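You operate a simulated robot arm through the tools that you are given. There is no shell and no other tool.

You are at the controls of a simulated robot arm. One attempt, no reset.

JOB
Put things in order on the island bench. At the end: the fat yellow pin stands where the faceted filter with the orange collar (marked "COARSE") stood; the faceted filter with the green collar (marked "FINE") stands on top of the propeller with the yellow band; the orange radio module from the island bench stands on top of the yellow wiping pad; the faceted filter with the orange collar stands where the orange radio module stood; whatever was shut is shut again. Leave all else as you found it, and nothing knocked over.

Only the result counts: the job must be done as asked and must still hold three seconds after the hand-in. Knocking over, shifting, dropping, spilling or breaking anything else fails it.

ROBOT AND FRAMES
A 6-joint arm with a two-finger parallel gripper, fixed in place. Base frame: the origin is at the foot of the arm, x ahead of it, y to its left, z up; the work surface is at about z = 0.78. Units: m, rad, N and s.
With the tool pointing down near the work surface it reaches from about 0.24 to 0.64 m from the base axis. Its first joint turns from -1.152 to 1.152 rad. Payload 2.7 kg.
The TCP is the grasp point between the finger pads, 0.023 m short of the fingertips. In the tool frame z runs along the fingers and y along their closing line. The gripper opens to 0.094 m. The fingers are 0.038 m wide and 0.01 m thick; the gripper's body (0.054 by 0.096 m) begins 0.039 m behind the TCP.
Orientation is that of the tool frame in the base frame, as a unit quaternion [x, y, z, w]. With the fingers straight down and closing along the base's y, the tool's x points along the base's -x, its y along +y and its z along -z.

CONTROLS
- The arm moves only by the tool nudge_tool. Its argument "plan" is a list of rows, each a list of 3 entries, a list of its own where there are three numbers: the turn, a rotation vector about the base's x, y, z in rad, then the shift along the base's x, y, z in m, then the opening, from 0 (shut) to 1 (fully open). In form: [[[ax, ay, az], [x, y, z], grip], ...]. A call has 1 to 20 rows; each row shifts and turns the commanded pose from where the row before left it. Each row takes 0.2 s and may step no farther than 0.05 m and 0.15 rad from the row before; otherwise, or with a gripper value out of range, the whole call is refused. A pose out of reach is approached as far as the arm can. The call stops where the force on the tool passes 40 N (or 10 N more than at its start, if that is more) or the arm is blocked; 0.2 s more then pass. Each finger travels about 0.045 m/s and halts on what it meets, pressing with about 27 N; the grip force reading is that of the motor and also rises with nothing between the fingers. The clock runs only during rows and for 0.2 s after the last one: add rows that do not move to give the fingers time. It gives the time, the measured TCP pose, the force on the tool (base axes), the opening and the grip force at its end, in the units of the frame above (readings bear some noise), with the torque about the TCP (base axes, N m) and any sound that the robot's microphone picked up.
- Cameras (640 x 400 px; columns grow to the right, rows downward): "scene" is fixed at [0.0875, -0.4691, 1.3748]; the picture's right is [0.41, -0.91, 0.00], its down [-0.74, -0.33, -0.59] and it looks along [0.54, 0.24, -0.81] (base axes); focal length 245 px, centre (320, 200). "wrist" rides on the gripper at [0.086, 0.016, -0.075] in the tool frame; the picture's right is [-0.18, 0.98, 0.00], its down [-0.58, -0.11, -0.81] and it looks along [-0.79, -0.15, 0.59] (tool axes); focal length 243 px, centre (320, 200). There is no depth. A picture from a camera that has moved, and an enlarged one, comes with that camera's place and axes in the base frame and with its lens.
- capture(camera): a new picture of that camera. The clock stands still meanwhile.
- enlarge(camera, box): a new picture of the part [left, top, right, bottom] of that camera's present view, enlarged. The clock stands still meanwhile.
- hand_in(): hands the job in; it is judged then, once.

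Places have to be worked out from the pictures, the camera data and where the tool is seen. Open the gripper and draw the arm clear of the work before you hand the job in, unless the task says otherwise.

The tools are called after "Call:" by a JSON object that holds its "api" and its "payload". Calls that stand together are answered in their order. nudge_tool: Moves the arm, as the interface text tells. Its arguments: {"type":"object","properties":{"plan":{"type":"array","items":{"type":"array"}}},"required":["plan"]} The other tools are called the same way: capture (camera) takes a picture; enlarge (camera, box) takes an enlarged picture of a part of a camera's view; hand_in () hands the job in.

At the start:

```text
t: 0.0
ee_pos: [0.4266, 0.0068, 1.066]
tool_rot: [-0.001, 1.0, 0.0, 0.001]
ft_force: [0.6, -0.2, 0.5]
wrist_torque: [0.01, 0.0, -0.02]
finger_gap: 0.0942
grasp_force: 0.0
```

scene: 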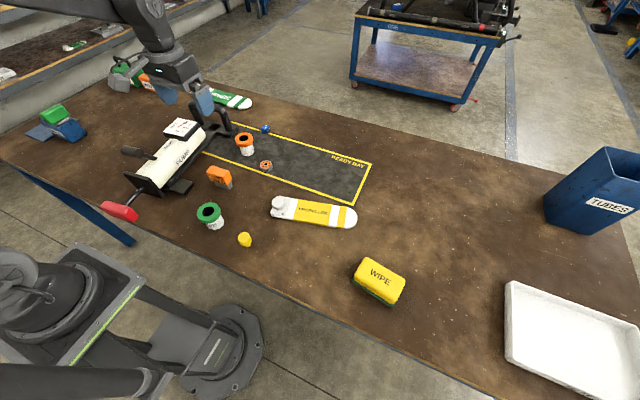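
wrist: 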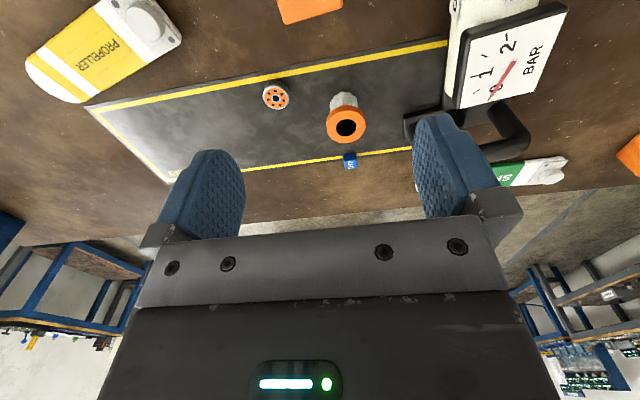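

I begin by looking closer at the scene to identify every object.

Call:
{"api": "enlarge", "payload": {"camera": "scene", "box": [180, 110, 380, 260]}}

Call:
{"api": "enlarge", "payload": {"camera": "scene", "box": [0, 40, 260, 230]}}

Call:
{"api": "enlarge", "payload": {"camera": "scene", "box": [330, 220, 430, 320]}}

Call:
{"api": "enlarge", "payload": {"camera": "wrist", "box": [220, 60, 420, 190]}}

```text
2.67 times, centred on (280, 185) of scene
camera zoom: at [0.0875, -0.4691, 1.3748], right [0.41, -0.91, 0.0], down [-0.74, -0.33, -0.59], along [0.54, 0.24, -0.81], focal length 654 px, centre (427, 240)
```

zoom: 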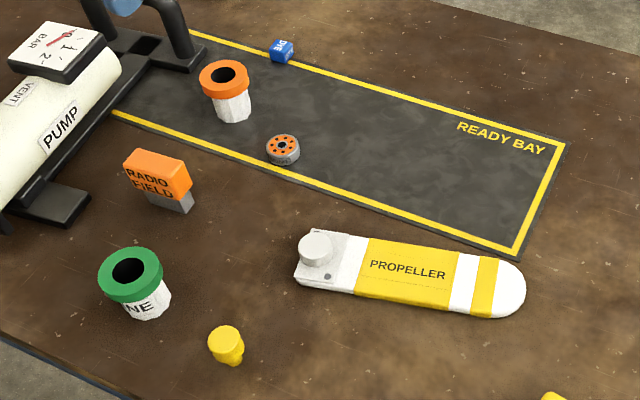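

```text
2.11 times, centred on (130, 135) of scene
camera zoom: at [0.0875, -0.4691, 1.3748], right [0.41, -0.91, 0.0], down [-0.74, -0.33, -0.59], along [0.54, 0.24, -0.81], focal length 517 px, centre (720, 337)
```

zoom: 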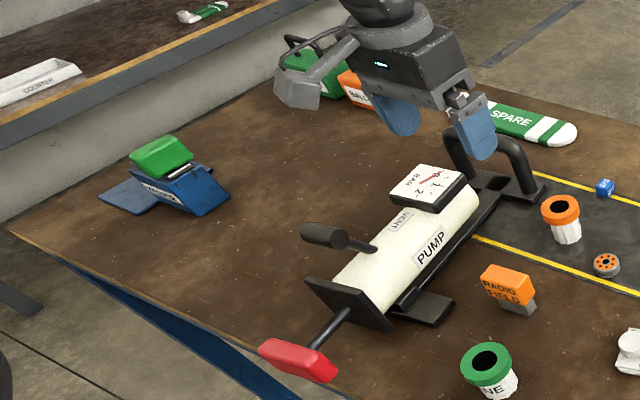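

```text
4.00 times, centred on (380, 270) of scene
camera zoom: at [0.0875, -0.4691, 1.3748], right [0.41, -0.91, 0.0], down [-0.74, -0.33, -0.59], along [0.54, 0.24, -0.81], focal length 982 px, centre (80, -80)
```

zoom: 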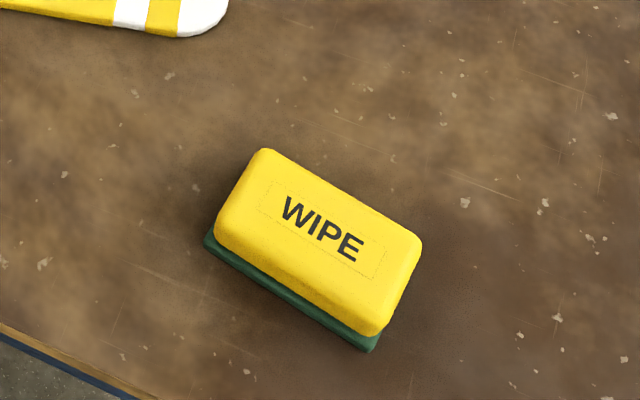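

```text
3.08 times, centred on (320, 125) of wrist
camera zoom: at [0.34, 0.0237, 1.1391], right [0.18, 0.98, 0.0], down [0.58, -0.11, 0.81], along [0.79, -0.15, -0.59], focal length 746 px, centre (320, 431)
```

zoom: 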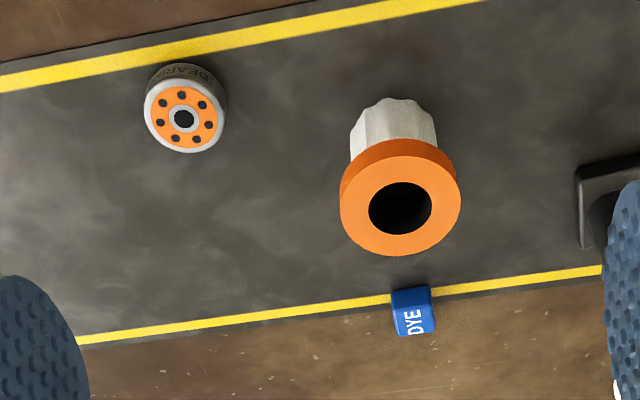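

The layout is clear in general; I now enlarge the individual parts to measure them.

Call:
{"api": "enlarge", "payload": {"camera": "scene", "box": [195, 155, 265, 255]}}

Call:
{"api": "enlarge", "payload": {"camera": "scene", "box": [265, 180, 365, 240]}}

Call:
{"api": "enlarge", "payload": {"camera": "scene", "box": [215, 115, 295, 180]}}

Call:
{"api": "enlarge", "payload": {"camera": "scene", "box": [350, 0, 640, 180]}}

Call:
{"api": "enlarge", "payload": {"camera": "scene", "box": [0, 0, 160, 120]}}

```text
4.00 times, centred on (230, 205) of scene
camera zoom: at [0.0875, -0.4691, 1.3748], right [0.41, -0.91, 0.0], down [-0.74, -0.33, -0.59], along [0.54, 0.24, -0.81], focal length 982 px, centre (680, 180)
```

zoom: 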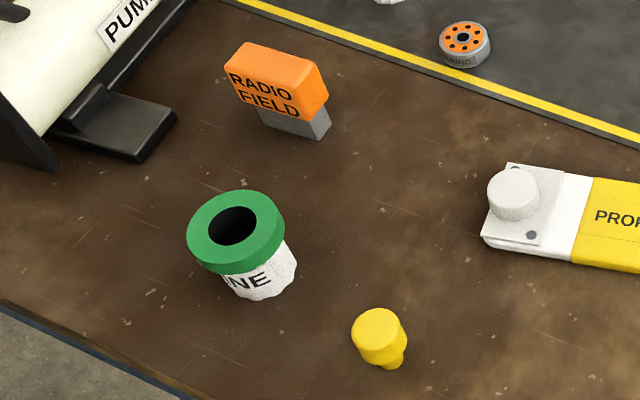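

```text
6.40 times, centred on (315, 210) of scene
camera zoom: at [0.0875, -0.4691, 1.3748], right [0.41, -0.91, 0.0], down [-0.74, -0.33, -0.59], along [0.54, 0.24, -0.81], focal length 1570 px, centre (352, 136)
```

zoom: 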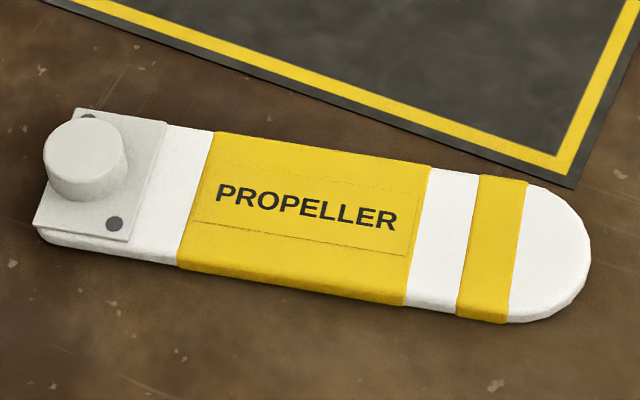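

```text
6.15 times, centred on (255, 148) of scene
camera zoom: at [0.0875, -0.4691, 1.3748], right [0.41, -0.91, 0.0], down [-0.74, -0.33, -0.59], along [0.54, 0.24, -0.81], focal length 1510 px, centre (720, 523)
```

zoom: 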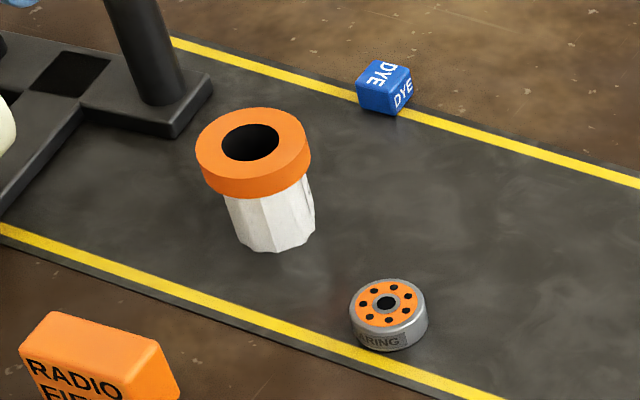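

```text
2.21 times, centred on (495, 90) of scene
camera zoom: at [0.0875, -0.4691, 1.3748], right [0.41, -0.91, 0.0], down [-0.74, -0.33, -0.59], along [0.54, 0.24, -0.81], focal length 542 px, centre (-66, 443)
```

zoom: 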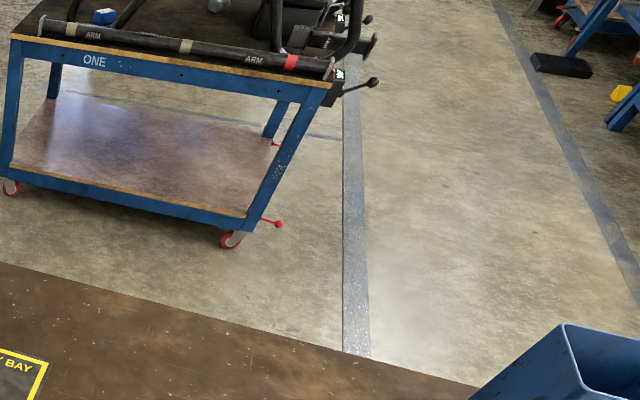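

```text
3.33 times, centred on (80, 60) of scene
camera zoom: at [0.0875, -0.4691, 1.3748], right [0.41, -0.91, 0.0], down [-0.74, -0.33, -0.59], along [0.54, 0.24, -0.81], focal length 818 px, centre (1120, 667)
```

zoom: 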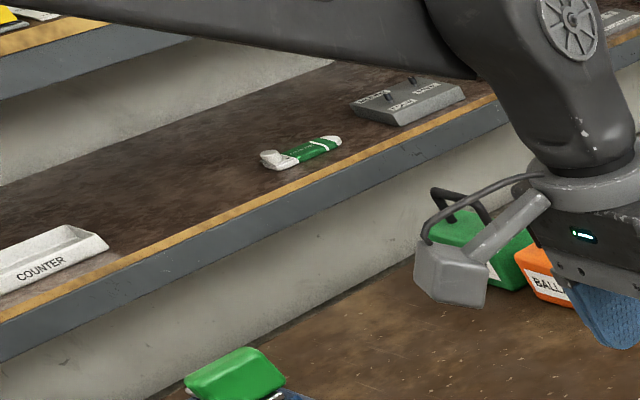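

By triangulation I place COARSE at about (0.569, 0.023), FINE at about (0.284, -0.066) and the pin at about (0.273, -0.177). I retract the tool at height so that the wrist camera sees the near objects.

Call:
{"api": "nudge_tool", "payload": {"plan": [[[0, 0, 0], [-0.04, -0.02, 0], 1], [[0, 0, 0], [-0.04, -0.02, 0], 1], [[0, 0, 0], [-0.04, -0.02, 0], 1], [[0, 0, 0], [-0.03, -0.02, 0], 1], [[0, 0, 0], [0, 0, 0], 1]]}}

Call:
{"api": "capture", "payload": {"camera": "wrist"}}

Call:
{"api": "capture", "payload": {"camera": "scene"}}

```text
t: 1.2
ee_pos: [0.2751, -0.0722, 1.0651]
tool_rot: [-0.001, 1.0, 0.001, -0.001]
ft_force: [0.2, 0.5, -0.2]
wrist_torque: [0.02, 0.0, 0.02]
finger_gap: 0.094
grasp_force: 0.0
```

```text
taken
camera wrist: at [0.1892, -0.0561, 1.1386], right [0.18, 0.98, 0.0], down [0.58, -0.11, 0.81], along [0.79, -0.15, -0.59], focal length 243 px, centre (320, 200)
```

wrist: 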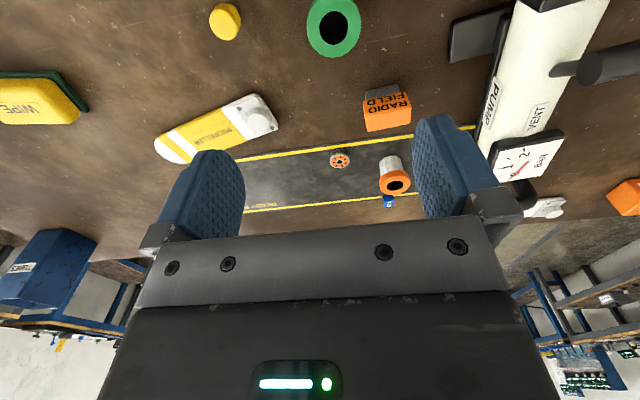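

```text
taken
```

scene: 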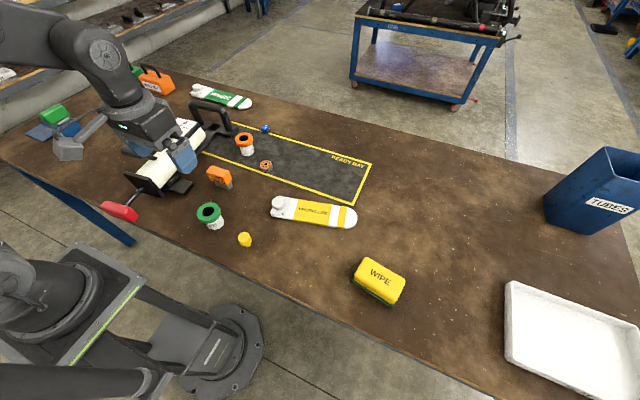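

The wrist view shows everything well; I enlarge the radio, the propeller and the pad for measurement.

Call:
{"api": "enlarge", "payload": {"camera": "wrist", "box": [330, 70, 430, 200]}}

Call:
{"api": "enlarge", "payload": {"camera": "wrist", "box": [140, 80, 300, 180]}}

Call:
{"api": "enlarge", "payload": {"camera": "wrist", "box": [190, 0, 390, 80]}}

Call:
{"api": "enlarge", "payload": {"camera": "wrist", "box": [440, 0, 640, 230]}}

Call:
{"api": "enlarge", "payload": {"camera": "scene", "box": [110, 50, 270, 210]}}

```text
3.08 times, centred on (380, 135) of wrist
camera zoom: at [0.1892, -0.0561, 1.1386], right [0.18, 0.98, 0.0], down [0.58, -0.11, 0.81], along [0.79, -0.15, -0.59], focal length 746 px, centre (135, 400)
```

zoom: 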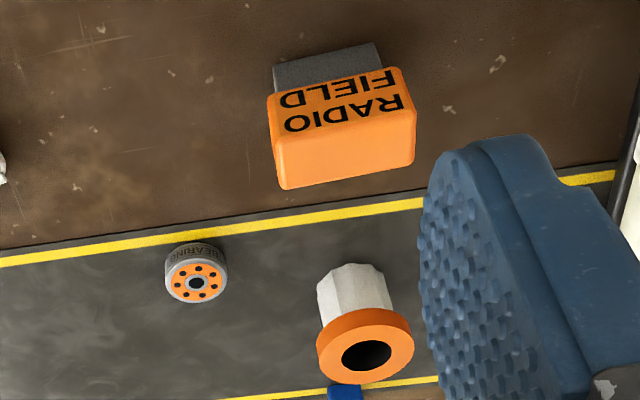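

```text
4.00 times, centred on (220, 130) of wrist
camera zoom: at [0.1892, -0.0561, 1.1386], right [0.18, 0.98, 0.0], down [0.58, -0.11, 0.81], along [0.79, -0.15, -0.59], focal length 970 px, centre (720, 480)
```

zoom: 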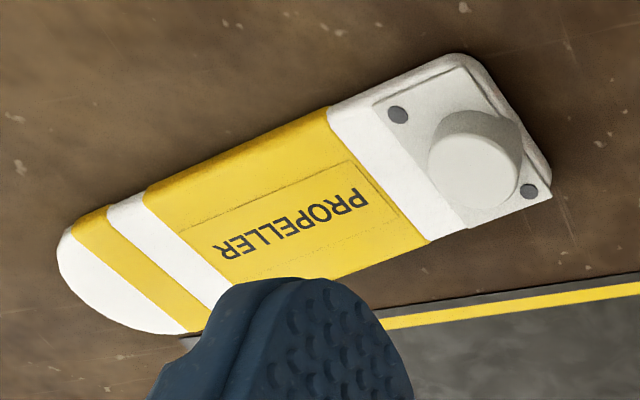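

```text
3.20 times, centred on (290, 40) of wrist
camera zoom: at [0.1892, -0.0561, 1.1386], right [0.18, 0.98, 0.0], down [0.58, -0.11, 0.81], along [0.79, -0.15, -0.59], focal length 776 px, centre (416, 712)
```

zoom: 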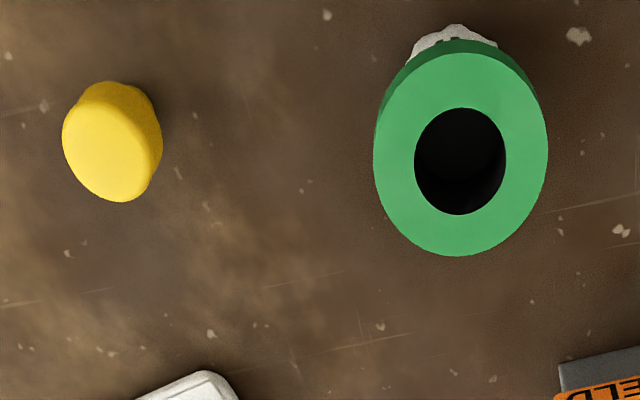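

```text
1.74 times, centred on (540, 115) of wrist
camera zoom: at [0.1892, -0.0561, 1.1386], right [0.18, 0.98, 0.0], down [0.58, -0.11, 0.81], along [0.79, -0.15, -0.59], focal length 422 px, centre (-63, 348)
```

zoom: 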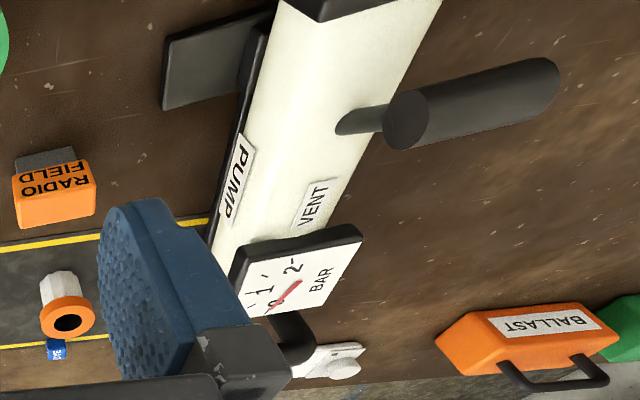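

```text
2.50 times, centred on (190, 130) of scene
camera zoom: at [0.0874, -0.4691, 1.3748], right [0.41, -0.91, 0.0], down [-0.74, -0.33, -0.59], along [0.54, 0.24, -0.81], focal length 614 px, centre (645, 375)
```

zoom: 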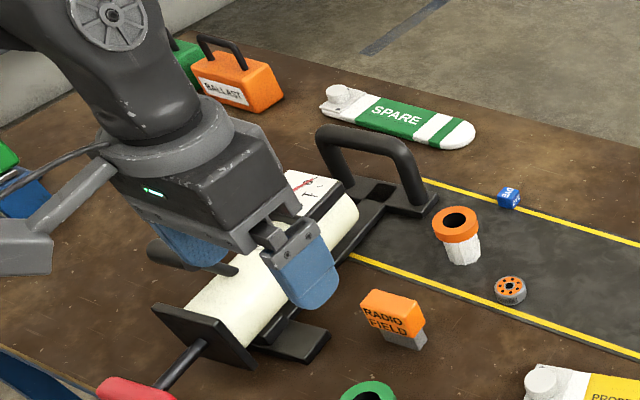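

I enlarge the radio, the pin and FINE further in the fixed camera to pin down their footprints.

Call:
{"api": "enlarge", "payload": {"camera": "scene", "box": [200, 160, 240, 192]}}

Call:
{"api": "enlarge", "payload": {"camera": "scene", "box": [228, 225, 260, 255]}}

Call:
{"api": "enlarge", "payload": {"camera": "scene", "box": [190, 195, 235, 235]}}

Call:
{"api": "enlarge", "payload": {"camera": "wrist", "box": [0, 60, 100, 130]}}

Call:
{"api": "enlarge", "payload": {"camera": "wrist", "box": [355, 75, 420, 140]}}

```text
12.50 times, centred on (220, 176) of scene
camera zoom: at [0.0874, -0.4691, 1.3748], right [0.41, -0.91, 0.0], down [-0.74, -0.33, -0.59], along [0.54, 0.24, -0.81], focal length 3067 px, centre (1570, 500)
```

zoom: 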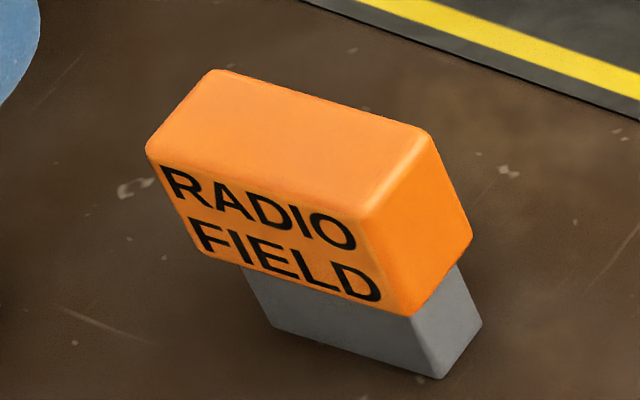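

```text
13.33 times, centred on (244, 240) of scene
camera zoom: at [0.0874, -0.4691, 1.3748], right [0.41, -0.91, 0.0], down [-0.74, -0.33, -0.59], along [0.54, 0.24, -0.81], focal length 3272 px, centre (1333, -333)
```

zoom: 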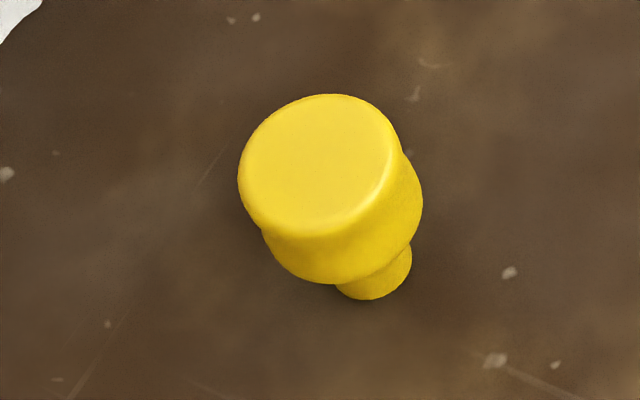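

```text
10.00 times, centred on (212, 215) of scene
camera zoom: at [0.0874, -0.4691, 1.3748], right [0.41, -0.91, 0.0], down [-0.74, -0.33, -0.59], along [0.54, 0.24, -0.81], focal length 2454 px, centre (1395, 50)
```

zoom: 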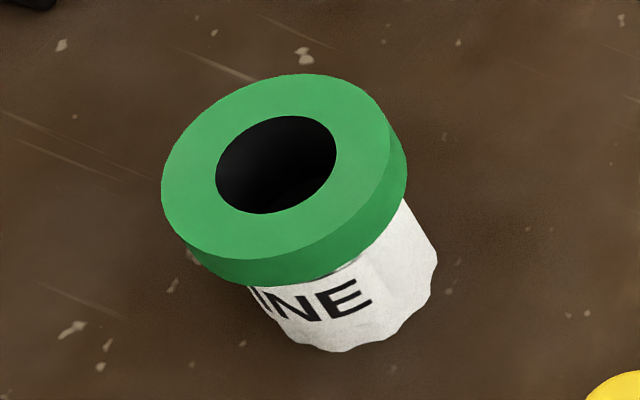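

```text
5.71 times, centred on (50, 95) of wrist
camera zoom: at [0.1892, -0.0561, 1.1386], right [0.18, 0.98, 0.0], down [0.58, -0.11, 0.81], along [0.79, -0.15, -0.59], focal length 1386 px, centre (1863, 800)
```

zoom: 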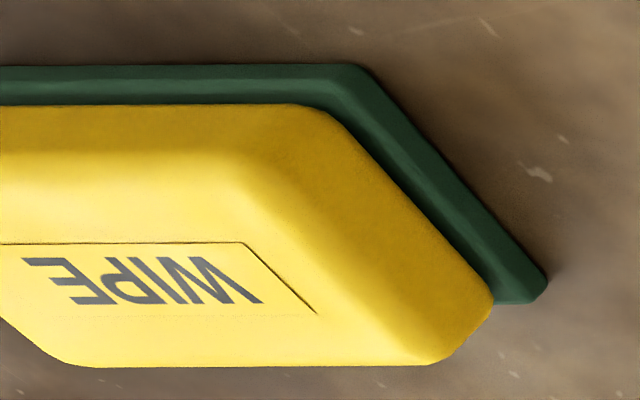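

```text
6.15 times, centred on (388, 108) of wrist
camera zoom: at [0.1892, -0.0561, 1.1386], right [0.18, 0.98, 0.0], down [0.58, -0.11, 0.81], along [0.79, -0.15, -0.59], focal length 1493 px, centre (-95, 769)
```

zoom: 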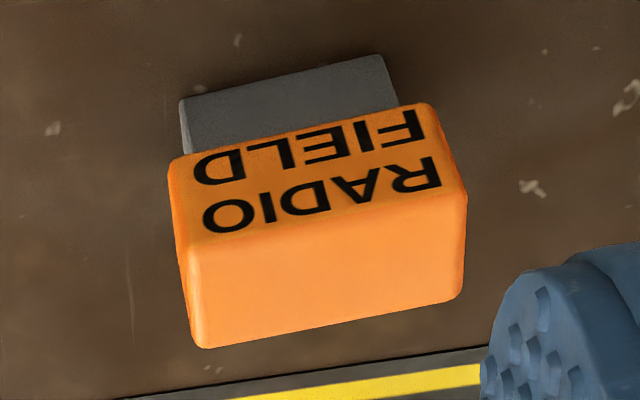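

The radio's base is about 0.048 (y) by 0.019 m (x), centred near (0.4105, 0.002), turned about +4°, with its top at z about 0.846. I move above it with that yaw and check.

Call:
{"api": "nudge_tool", "payload": {"plan": [[[0, 0, 0.03], [0.0271, 0.0148, -0.027], 1], [[0, 0, 0.03], [0.0271, 0.0148, -0.027], 1], [[0, 0, 0.01], [0.0271, 0.0148, -0.027], 1], [[0, 0, 0], [0.0271, 0.0148, -0.027], 1], [[0, 0, 0], [0.0271, 0.015, -0.027], 1], [[0, 0, 0], [0, 0, 0], 1]]}}

Call:
{"api": "capture", "payload": {"camera": "wrist"}}

Call:
{"api": "enlarge", "payload": {"camera": "scene", "box": [150, 60, 310, 200]}}

```text
t: 2.6
ee_pos: [0.4126, 0.002, 0.931]
tool_rot: [-0.035, 0.999, 0.0, 0.001]
ft_force: [-0.4, 1.0, 0.8]
wrist_torque: [-0.03, 0.0, -0.04]
finger_gap: 0.0938
grasp_force: 0.0
```

```text
taken
camera wrist: at [0.3251, 0.0121, 1.0039], right [0.11, 0.99, 0.0], down [0.59, -0.07, 0.81], along [0.8, -0.09, -0.59], focal length 243 px, centre (320, 200)
```

wrist: 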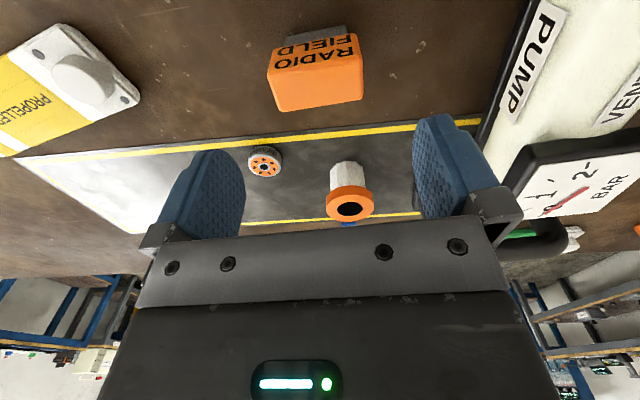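

```text
2.86 times, centred on (230, 130) of scene
camera zoom: at [0.0875, -0.4691, 1.3748], right [0.41, -0.91, 0.0], down [-0.74, -0.33, -0.59], along [0.54, 0.24, -0.81], focal length 701 px, centre (577, 400)
```

zoom: 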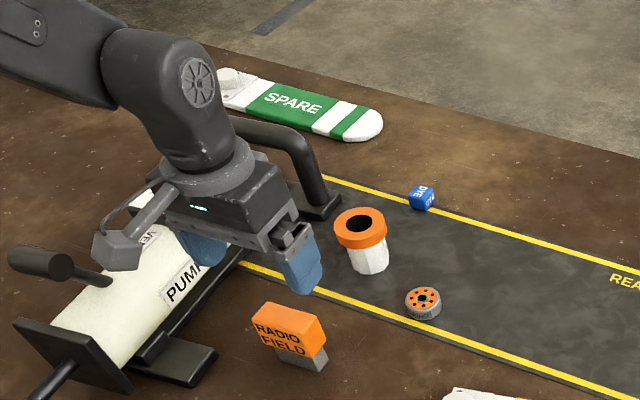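

I enlarge the wrist view to re-measure the radio from this closer pose.

Call:
{"api": "enlarge", "payload": {"camera": "wrist", "box": [255, 15, 375, 115]}}

Call:
{"api": "enlarge", "payload": {"camera": "wrist", "box": [300, 140, 400, 230]}}

```text
4.00 times, centred on (315, 65) of wrist
camera zoom: at [0.3251, 0.0121, 1.0039], right [0.11, 0.99, 0.0], down [0.59, -0.07, 0.81], along [0.8, -0.09, -0.59], focal length 970 px, centre (340, 740)
```

zoom: 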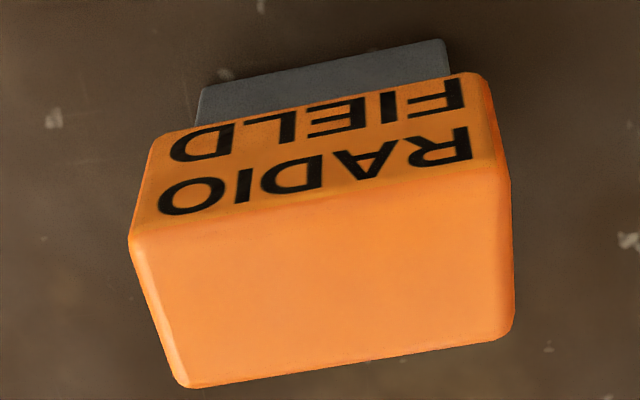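

```text
4.44 times, centred on (350, 185) of wrist
camera zoom: at [0.3251, 0.0121, 1.0039], right [0.11, 0.99, 0.0], down [0.59, -0.07, 0.81], along [0.8, -0.09, -0.59], focal length 1078 px, centre (187, 267)
```

zoom: 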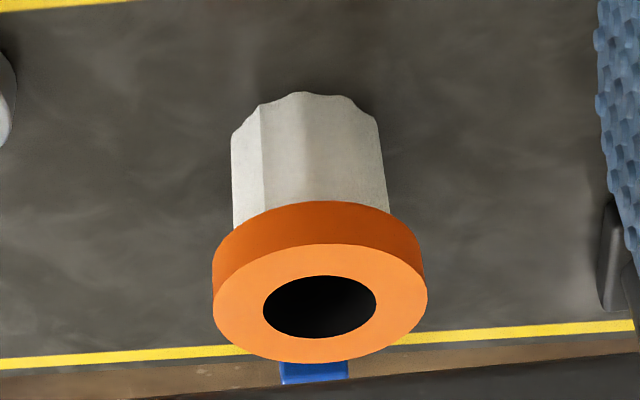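

The radio's centre measures (0.410, 0.001), its top about 0.846. I descend around its orange head and close the fingers.

Call:
{"api": "nudge_tool", "payload": {"plan": [[[0, 0, 0], [-0.001, -0.001, -0.03], 1], [[0, 0, 0], [-0.001, 0, -0.03], 1], [[0, 0, 0], [0, 0, -0.025], 1], [[0, 0, 0], [0, 0, -0.019], 1], [[0, 0, 0], [0, 0, 0], 1]]}}

Call:
{"api": "capture", "payload": {"camera": "wrist"}}

Call:
{"api": "enlarge", "payload": {"camera": "scene", "box": [170, 110, 270, 210]}}

```text
t: 3.8
ee_pos: [0.4089, 0.0011, 0.8263]
tool_rot: [-0.034, 0.999, 0.001, 0.001]
ft_force: [0.2, -0.8, 0.6]
wrist_torque: [0.03, -0.03, 0.01]
finger_gap: 0.0942
grasp_force: 0.0
```

```text
taken
camera wrist: at [0.3224, 0.011, 0.8998], right [0.11, 0.99, 0.0], down [0.59, -0.07, 0.81], along [0.8, -0.09, -0.59], focal length 243 px, centre (320, 200)
```

wrist: 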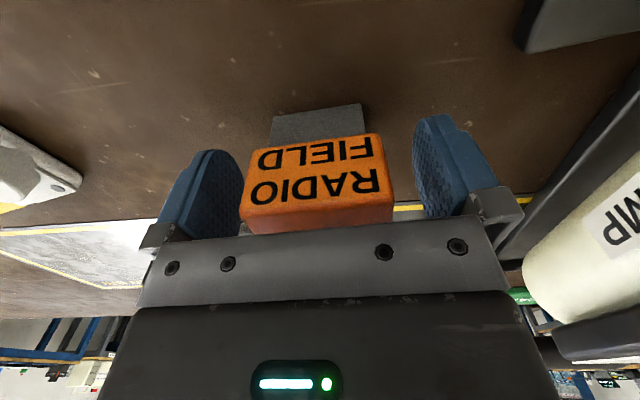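

```text
4.00 times, centred on (220, 160) of scene
camera zoom: at [0.0875, -0.4691, 1.3748], right [0.41, -0.91, 0.0], down [-0.74, -0.33, -0.59], along [0.54, 0.24, -0.81], focal length 982 px, centre (720, 360)
```

zoom: 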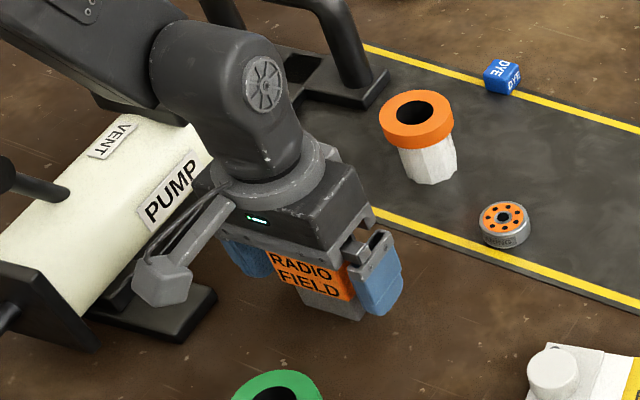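

The radio's head sits between the fingers with room on both sides, so I close.

Call:
{"api": "nudge_tool", "payload": {"plan": [[[0, 0, 0], [0, 0, 0], 0.5], [[0, 0, 0], [0, 0, 0], 0.4], [[0, 0, 0], [0, 0, 0], 0.3], [[0, 0, 0], [0, 0, 0], 0.3], [[0, 0, 0], [0, 0, 0], 0.3]]}}

```text
t: 5.0
ee_pos: [0.4088, 0.0022, 0.8263]
tool_rot: [-0.035, 0.999, 0.0, -0.001]
ft_force: [0.2, -0.6, -0.1]
wrist_torque: [-0.02, 0.0, 0.01]
finger_gap: 0.0616
grasp_force: 26.5
```

The radio is held (gap 0.0616). I lift it and carry it over to the pad, turning it to about the pad's long axis.

Call:
{"api": "nudge_tool", "payload": {"plan": [[[0, 0, 0], [0, 0, 0.02], 0.3], [[0, 0, 0], [0, 0, 0.04], 0.3], [[0, 0, 0], [0, 0, 0.045], 0.3], [[0, 0, 0], [0, 0, 0.045], 0.3], [[0, 0, -0.02], [-0.009, -0.04, 0], 0.3], [[0, 0, -0.02], [-0.009, -0.04, 0], 0.3], [[0, 0, -0.02], [-0.009, -0.04, 0], 0.3], [[0, 0, -0.02], [-0.009, -0.04, 0], 0.3], [[0, 0, -0.02], [-0.009, -0.04, 0], 0.3], [[0, 0, -0.02], [-0.009, -0.04, 0], 0.3], [[0, 0, -0.02], [-0.009, -0.04, 0], 0.3], [[0, 0, -0.02], [-0.009, -0.04, 0], 0.3], [[0, 0, -0.02], [-0.009, -0.04, 0], 0.3], [[0, 0, -0.02], [-0.009, -0.04, 0], 0.3], [[0, 0, -0.02], [-0.008, -0.04, 0], 0.3], [[0, 0, -0.02], [0, -0.04, 0], 0.3], [[0, 0, 0], [0, 0, 0], 0.3]]}}

Call:
{"api": "capture", "payload": {"camera": "wrist"}}

Call:
{"api": "capture", "payload": {"camera": "scene"}}

```text
t: 8.6
ee_pos: [0.3124, -0.4799, 0.9764]
tool_rot: [0.085, 0.996, 0.001, 0.0]
ft_force: [-0.2, -0.9, -1.5]
wrist_torque: [0.01, 0.0, -0.02]
finger_gap: 0.0617
grasp_force: 27.2
```

```text
taken
camera wrist: at [0.2299, -0.4488, 1.0501], right [0.35, 0.94, 0.0], down [0.55, -0.21, 0.81], along [0.76, -0.28, -0.59], focal length 243 px, centre (320, 200)
```

wrist: 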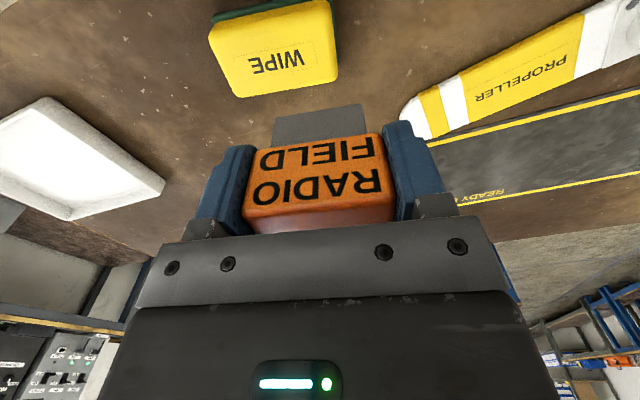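

```text
taken
```

scene: 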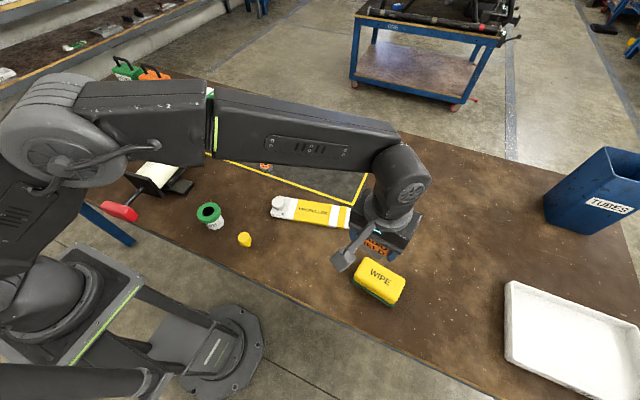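

The pad is in clear view of the wrist camera; I enlarge it to measure centre, height and direction.

Call:
{"api": "enlarge", "payload": {"camera": "wrist", "box": [195, 0, 355, 100]}}

Call:
{"api": "enlarge", "payload": {"camera": "scene", "box": [340, 220, 420, 320]}}

```text
4.00 times, centred on (275, 50) of wrist
camera zoom: at [0.2299, -0.4488, 1.0501], right [0.35, 0.94, 0.0], down [0.55, -0.21, 0.81], along [0.76, -0.28, -0.59], focal length 970 px, centre (500, 800)
```

zoom: 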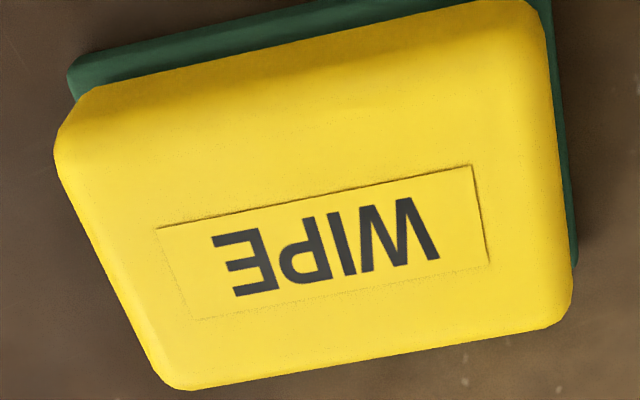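

```text
4.00 times, centred on (380, 270) of scene
camera zoom: at [0.0875, -0.4692, 1.3748], right [0.41, -0.91, 0.0], down [-0.74, -0.33, -0.59], along [0.54, 0.24, -0.81], focal length 982 px, centre (80, -80)
```

zoom: 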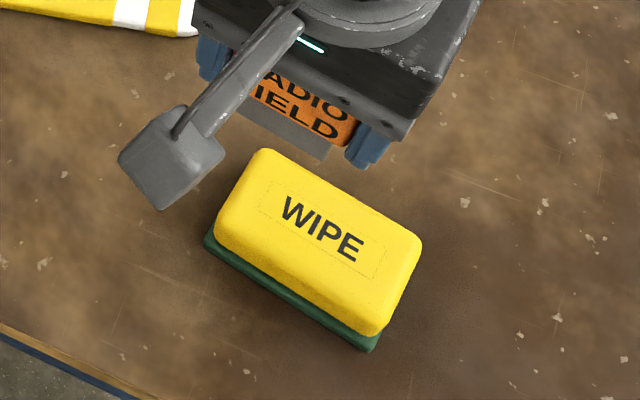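

The pad's top centre is about (0.309, -0.517) at z about 0.83, and the radio is already aligned with it. I shift over it and go down to about 15 mm above.

Call:
{"api": "nudge_tool", "payload": {"plan": [[[0, 0, 0], [-0.002, -0.018, 0], 0.3], [[0, 0, 0], [-0.002, -0.019, 0], 0.3], [[0, 0, 0], [0, 0, -0.03], 0.3], [[0, 0, 0], [0, 0, -0.03], 0.3], [[0, 0, 0], [0, 0, -0.02], 0.3], [[0, 0, 0], [0, 0, 0], 0.3]]}}

Call:
{"api": "capture", "payload": {"camera": "wrist"}}

Call:
{"api": "enlarge", "payload": {"camera": "scene", "box": [340, 220, 420, 320]}}

```text
t: 10.0
ee_pos: [0.3062, -0.5168, 0.896]
tool_rot: [0.085, 0.996, 0.0, 0.001]
ft_force: [-0.5, 0.3, -1.1]
wrist_torque: [0.0, -0.01, 0.0]
finger_gap: 0.0618
grasp_force: 26.6
```

```text
taken
camera wrist: at [0.2252, -0.4859, 0.9699], right [0.35, 0.94, 0.0], down [0.55, -0.21, 0.81], along [0.76, -0.28, -0.59], focal length 243 px, centre (320, 200)
```

wrist: 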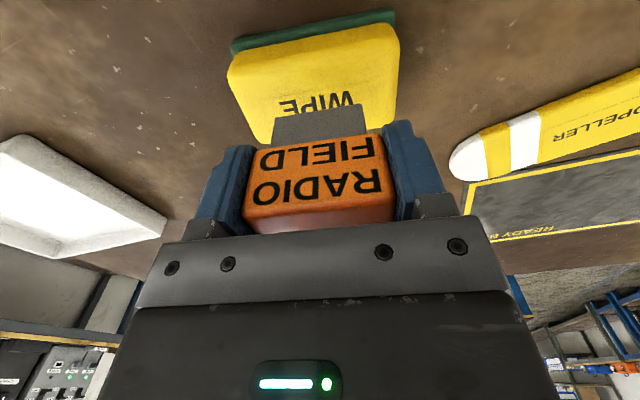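

```text
4.00 times, centred on (380, 270) of scene
camera zoom: at [0.0875, -0.4692, 1.3748], right [0.41, -0.91, 0.0], down [-0.74, -0.33, -0.59], along [0.54, 0.24, -0.81], focal length 982 px, centre (80, -80)
```

zoom: 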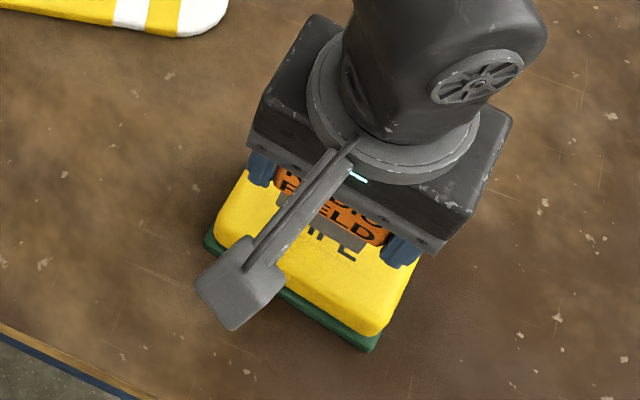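

The radio is centred above the pad left-right. I lower slowly toward the expected contact.

Call:
{"api": "nudge_tool", "payload": {"plan": [[[0, 0, 0], [0.001, 0, -0.007], 0.3], [[0, 0, 0], [0.001, 0, -0.005], 0.3], [[0, 0, 0], [0, 0, -0.003], 0.3], [[0, 0, 0], [0, 0, 0], 0.3]]}}

Call:
{"api": "enlarge", "payload": {"camera": "wrist", "box": [220, 0, 420, 130]}}

Call:
{"api": "enlarge", "payload": {"camera": "scene", "box": [350, 240, 420, 300]}}

```text
t: 11.0
ee_pos: [0.3099, -0.5158, 0.882]
tool_rot: [0.086, 0.996, 0.001, 0.001]
ft_force: [-0.4, -0.1, -0.6]
wrist_torque: [0.0, -0.02, 0.01]
finger_gap: 0.0616
grasp_force: 27.3
```

```text
3.08 times, centred on (320, 65) of wrist
camera zoom: at [0.2272, -0.4855, 0.9549], right [0.35, 0.94, 0.0], down [0.55, -0.21, 0.81], along [0.76, -0.28, -0.59], focal length 746 px, centre (320, 615)
```

zoom: 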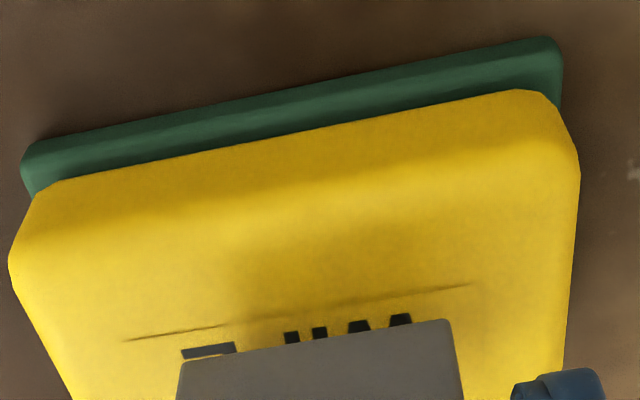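

```text
6.67 times, centred on (385, 270) of scene
camera zoom: at [0.0875, -0.4691, 1.3748], right [0.41, -0.91, 0.0], down [-0.74, -0.33, -0.59], along [0.54, 0.24, -0.81], focal length 1636 px, centre (-113, -267)
```

zoom: 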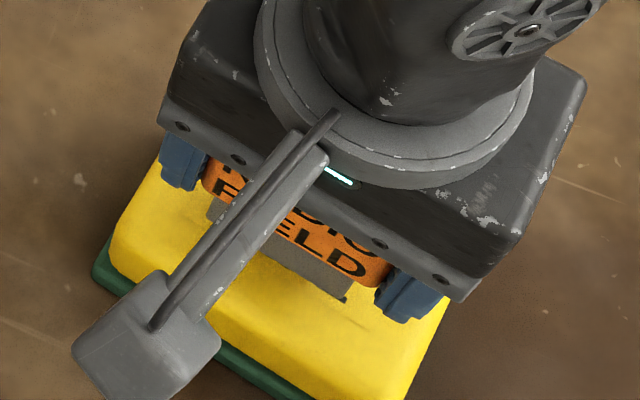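

It is well centred (its base lies just inside the label's near edge). I lower by a few millimetres more, watching the force.

Call:
{"api": "nudge_tool", "payload": {"plan": [[[0, 0, 0], [-0.0005, 0, -0.002], 0.3], [[0, 0, 0], [0, 0, -0.002], 0.3], [[0, 0, 0], [0, 0, 0], 0.3]]}}

```text
t: 11.8
ee_pos: [0.3097, -0.5171, 0.8777]
tool_rot: [0.085, 0.996, 0.001, 0.0]
ft_force: [-0.3, 0.0, -0.8]
wrist_torque: [-0.02, 0.01, -0.03]
finger_gap: 0.0617
grasp_force: 26.7
```

Call:
{"api": "nudge_tool", "payload": {"plan": [[[0, 0, 0], [0, 0, -0.002], 0.3], [[0, 0, 0], [0, 0, 0], 0.3]]}}

Call:
{"api": "enlarge", "payload": {"camera": "wrist", "box": [220, 60, 420, 190]}}

```text
t: 12.4
ee_pos: [0.3092, -0.5165, 0.8752]
tool_rot: [0.085, 0.996, 0.001, 0.0]
ft_force: [-0.9, -0.1, -1.0]
wrist_torque: [-0.05, 0.02, -0.04]
finger_gap: 0.0617
grasp_force: 27.3
```

```text
3.08 times, centred on (320, 125) of wrist
camera zoom: at [0.2269, -0.4858, 0.9491], right [0.35, 0.94, 0.0], down [0.55, -0.21, 0.81], along [0.76, -0.28, -0.59], focal length 746 px, centre (320, 431)
```

zoom: 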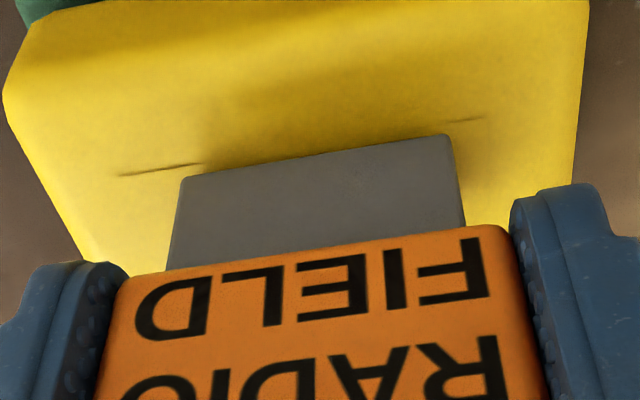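

No contact yet (force unchanged at about -1 N). I keep lowering in 2 mm steps.

Call:
{"api": "nudge_tool", "payload": {"plan": [[[0, 0, 0], [0, 0, -0.002], 0.3], [[0, 0, 0], [0, 0, 0], 0.3]]}}

```text
t: 13.0
ee_pos: [0.308, -0.5167, 0.8732]
tool_rot: [0.085, 0.996, 0.001, 0.0]
ft_force: [0.0, -0.2, -1.1]
wrist_torque: [0.0, 0.03, -0.01]
finger_gap: 0.0619
grasp_force: 26.9
```

Call:
{"api": "nudge_tool", "payload": {"plan": [[[0, 0, 0], [0, 0, -0.002], 0.3], [[0, 0, 0], [0, 0, 0], 0.3]]}}

Call:
{"api": "enlarge", "payload": {"camera": "wrist", "box": [220, 60, 420, 190]}}

```text
t: 13.6
ee_pos: [0.3084, -0.5167, 0.872]
tool_rot: [0.085, 0.996, 0.0, 0.001]
ft_force: [-0.4, 1.0, 4.6]
wrist_torque: [0.05, 0.03, 0.01]
finger_gap: 0.0617
grasp_force: 27.6
```

```text
3.08 times, centred on (320, 125) of wrist
camera zoom: at [0.227, -0.4858, 0.9458], right [0.35, 0.94, 0.0], down [0.55, -0.21, 0.81], along [0.76, -0.28, -0.59], focal length 746 px, centre (320, 431)
```

zoom: 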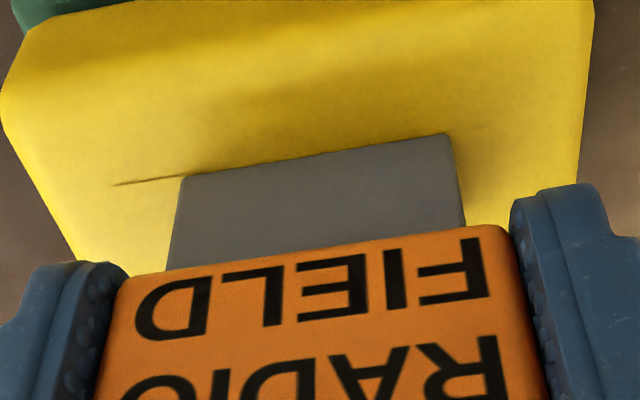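

Contact now (+4.6 N upward). I open the fingers in place and then lift straight up.

Call:
{"api": "nudge_tool", "payload": {"plan": [[[0, 0, 0], [0, 0, 0], 0.7], [[0, 0, 0], [0, 0, 0], 0.8], [[0, 0, 0], [0, 0, 0], 1], [[0, 0, 0], [0, 0, 0], 1], [[0, 0, 0], [0, 0, 0.01], 1], [[0, 0, 0], [0, 0, 0.02], 1], [[0, 0, 0], [0, 0, 0.04], 1], [[0, 0, 0], [0, 0, 0.04], 1], [[0, 0, 0], [0, 0, 0], 1]]}}

Call:
{"api": "capture", "payload": {"camera": "wrist"}}

Call:
{"api": "capture", "payload": {"camera": "scene"}}

```text
t: 15.6
ee_pos: [0.3099, -0.5165, 0.9816]
tool_rot: [0.086, 0.996, 0.001, -0.001]
ft_force: [1.0, 0.2, -0.3]
wrist_torque: [-0.01, 0.02, -0.01]
finger_gap: 0.094
grasp_force: 0.0
```

```text
taken
camera wrist: at [0.2277, -0.4859, 1.0555], right [0.35, 0.94, 0.0], down [0.55, -0.21, 0.81], along [0.76, -0.28, -0.59], focal length 243 px, centre (320, 200)
```

wrist: 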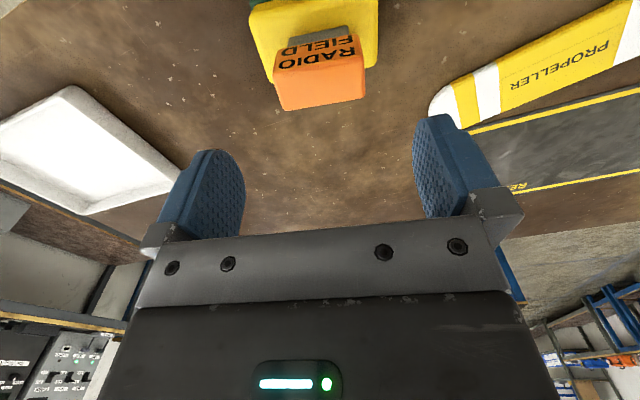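

```text
taken
```

scene: 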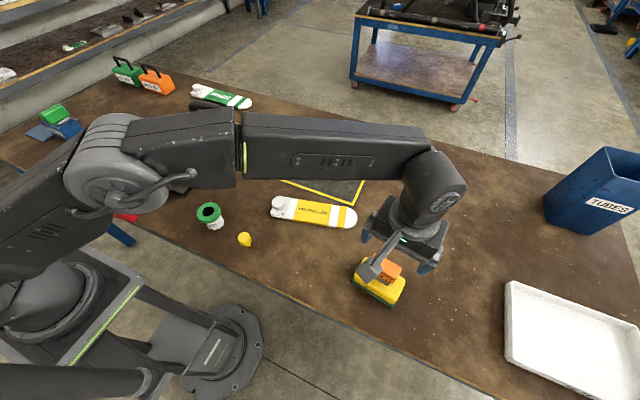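

The radio stands on the pad. Next I carry the open gripper over toward COARSE, stopping short for a look.

Call:
{"api": "nudge_tool", "payload": {"plan": [[[0, 0, 0.013], [0.0146, 0.0413, 0.002], 1], [[0, 0, 0.013], [0.0146, 0.0413, 0.002], 1], [[0, 0, 0.013], [0.0146, 0.0413, 0.002], 1], [[0, 0, 0.013], [0.0146, 0.0413, 0.002], 1], [[0, 0, 0.013], [0.0146, 0.0413, 0.002], 1], [[0, 0, 0.013], [0.0146, 0.0413, 0.002], 1], [[0, 0, 0.013], [0.0146, 0.0413, 0.002], 1], [[0, 0, 0.013], [0.0146, 0.0413, 0], 1], [[0, 0, 0.013], [0.0146, 0.0413, 0], 1], [[0, 0, 0.013], [0.0146, 0.0413, 0], 1], [[0, 0, 0.013], [0.0146, 0.0413, 0], 1], [[0, 0, 0.013], [0.0146, 0.0413, 0], 1], [[0, 0, 0.0145], [0.0146, 0.0413, 0], 1], [[0, 0, 0], [0, 0, 0], 1]]}}

Call:
{"api": "enlarge", "payload": {"camera": "wrist", "box": [220, 30, 420, 155]}}

Call:
{"api": "enlarge", "payload": {"camera": "scene", "box": [180, 60, 320, 180]}}

Call:
{"api": "enlarge", "payload": {"camera": "scene", "box": [340, 240, 420, 310]}}

```text
t: 18.6
ee_pos: [0.4984, 0.0212, 0.9966]
tool_rot: [0.001, 1.0, 0.001, 0.0]
ft_force: [-0.6, 0.6, 0.5]
wrist_torque: [0.02, 0.0, 0.02]
finger_gap: 0.0939
grasp_force: 0.1
```

```text
3.20 times, centred on (320, 92) of wrist
camera zoom: at [0.4137, 0.0381, 1.0701], right [0.19, 0.98, 0.0], down [0.58, -0.11, 0.81], along [0.79, -0.15, -0.59], focal length 776 px, centre (320, 544)
```

zoom: 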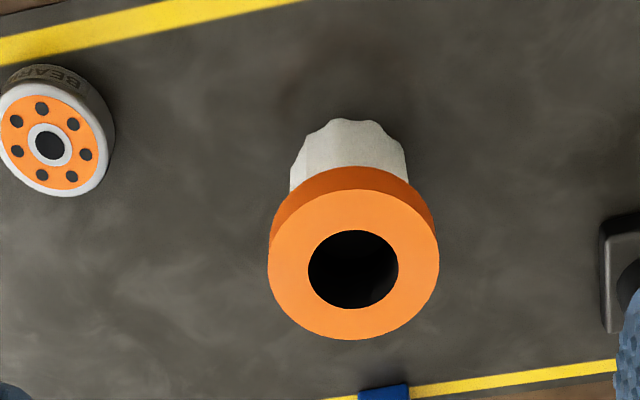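

```text
3.33 times, centred on (250, 120) of scene
camera zoom: at [0.0875, -0.4691, 1.3748], right [0.41, -0.91, 0.0], down [-0.74, -0.33, -0.59], along [0.54, 0.24, -0.81], focal length 818 px, centre (553, 467)
```

zoom: 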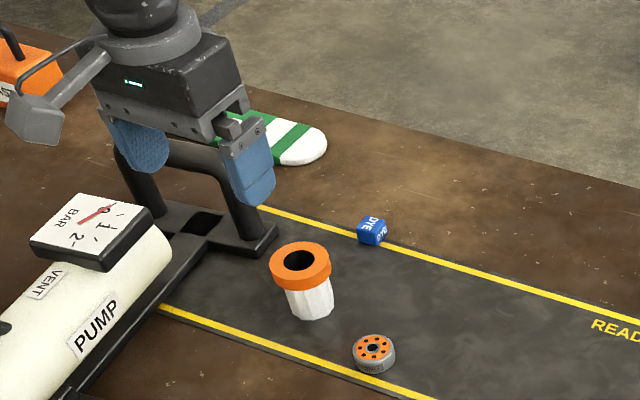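

```text
5.71 times, centred on (380, 275) of scene
camera zoom: at [0.0875, -0.4691, 1.3748], right [0.41, -0.91, 0.0], down [-0.74, -0.33, -0.59], along [0.54, 0.24, -0.81], focal length 1402 px, centre (-23, -229)
```

zoom: 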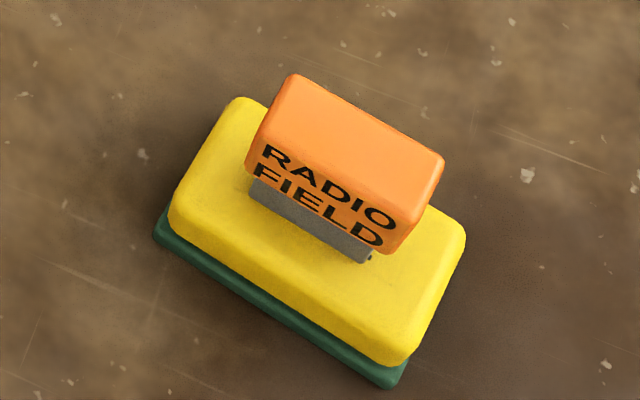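

COARSE's axis is at (0.566, 0.021) and its collar's top is at about 0.843. I move over it and come down around the collar.

Call:
{"api": "nudge_tool", "payload": {"plan": [[[0, 0, 0], [0.035, 0, 0], 1], [[0, 0, 0], [0.032, 0, -0.01], 1], [[0, 0, 0], [0, 0, -0.04], 1], [[0, 0, 0], [0, 0, -0.04], 1], [[0, 0, 0], [0, 0, -0.03], 1], [[0, 0, 0], [0, 0, 0], 1]]}}

Call:
{"api": "capture", "payload": {"camera": "wrist"}}

Call:
{"api": "enlarge", "payload": {"camera": "scene", "box": [180, 60, 320, 180]}}

```text
t: 20.0
ee_pos: [0.566, 0.0197, 0.8743]
tool_rot: [0.001, 1.0, 0.001, 0.001]
ft_force: [0.2, 0.1, 0.2]
wrist_torque: [-0.01, -0.02, -0.01]
finger_gap: 0.094
grasp_force: 0.1
```

```text
taken
camera wrist: at [0.4801, 0.0368, 0.9484], right [0.19, 0.98, 0.0], down [0.58, -0.11, 0.81], along [0.79, -0.15, -0.59], focal length 243 px, centre (320, 200)
```

wrist: 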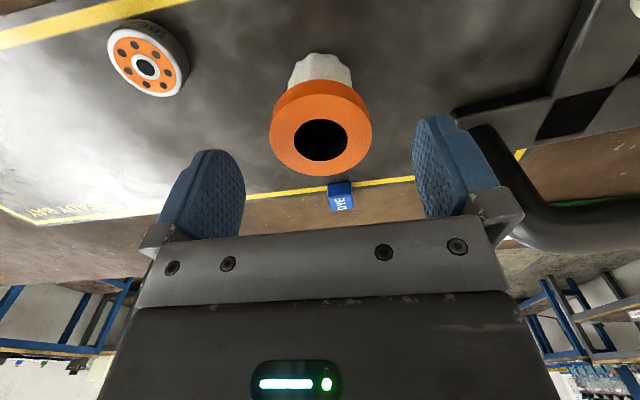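

```text
3.33 times, centred on (250, 120) of scene
camera zoom: at [0.0875, -0.4691, 1.3748], right [0.41, -0.91, 0.0], down [-0.74, -0.33, -0.59], along [0.54, 0.24, -0.81], focal length 818 px, centre (553, 467)
```

zoom: 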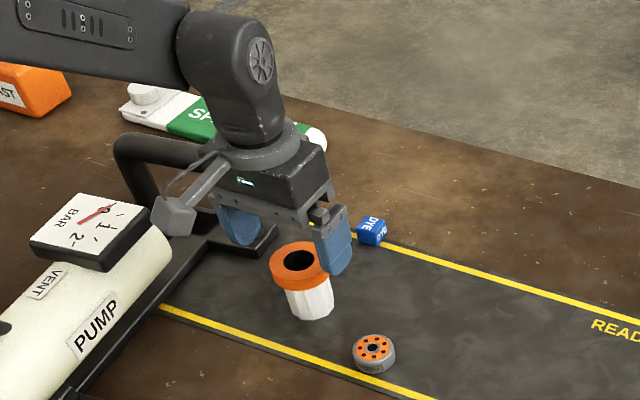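

The gripper is clear of the pump's handle and centred on the collar to within 2 mm. I descend to collar height and close.

Call:
{"api": "nudge_tool", "payload": {"plan": [[[0, 0, 0], [-0.001, 0.001, -0.02], 1], [[0, 0, 0], [0, 0, -0.0195], 1], [[0, 0, 0], [0, 0, 0], 1], [[0, 0, 0], [0, 0, 0], 0.5], [[0, 0, 0], [0, 0, 0], 0.4], [[0, 0, 0], [0, 0, 0], 0.3], [[0, 0, 0], [0, 0, 0], 0.3], [[0, 0, 0], [0, 0, 0], 0.3]]}}

Call:
{"api": "capture", "payload": {"camera": "wrist"}}

Call:
{"api": "enlarge", "payload": {"camera": "scene", "box": [180, 60, 320, 180]}}

```text
t: 21.8
ee_pos: [0.5645, 0.0211, 0.8359]
tool_rot: [0.001, 1.0, 0.001, 0.0]
ft_force: [-0.2, 0.1, 0.1]
wrist_torque: [0.03, -0.01, -0.03]
finger_gap: 0.0559
grasp_force: 26.2
```

```text
taken
camera wrist: at [0.4791, 0.038, 0.909], right [0.19, 0.98, 0.0], down [0.58, -0.11, 0.81], along [0.79, -0.15, -0.59], focal length 243 px, centre (320, 200)
```

wrist: 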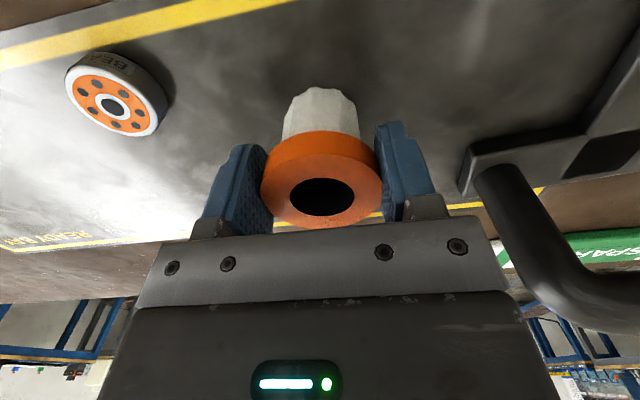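

```text
3.33 times, centred on (250, 120) of scene
camera zoom: at [0.0875, -0.4691, 1.3748], right [0.41, -0.91, 0.0], down [-0.74, -0.33, -0.59], along [0.54, 0.24, -0.81], focal length 818 px, centre (553, 467)
```

zoom: 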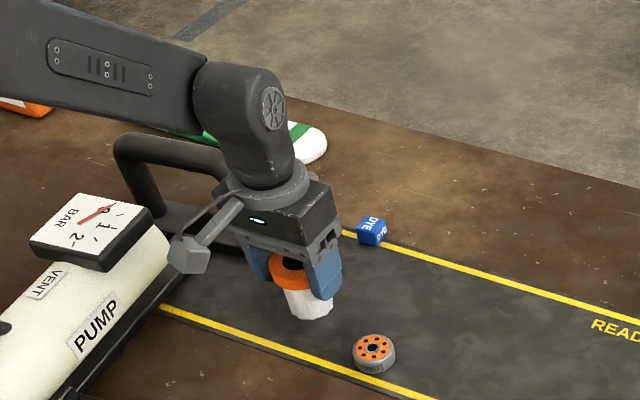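

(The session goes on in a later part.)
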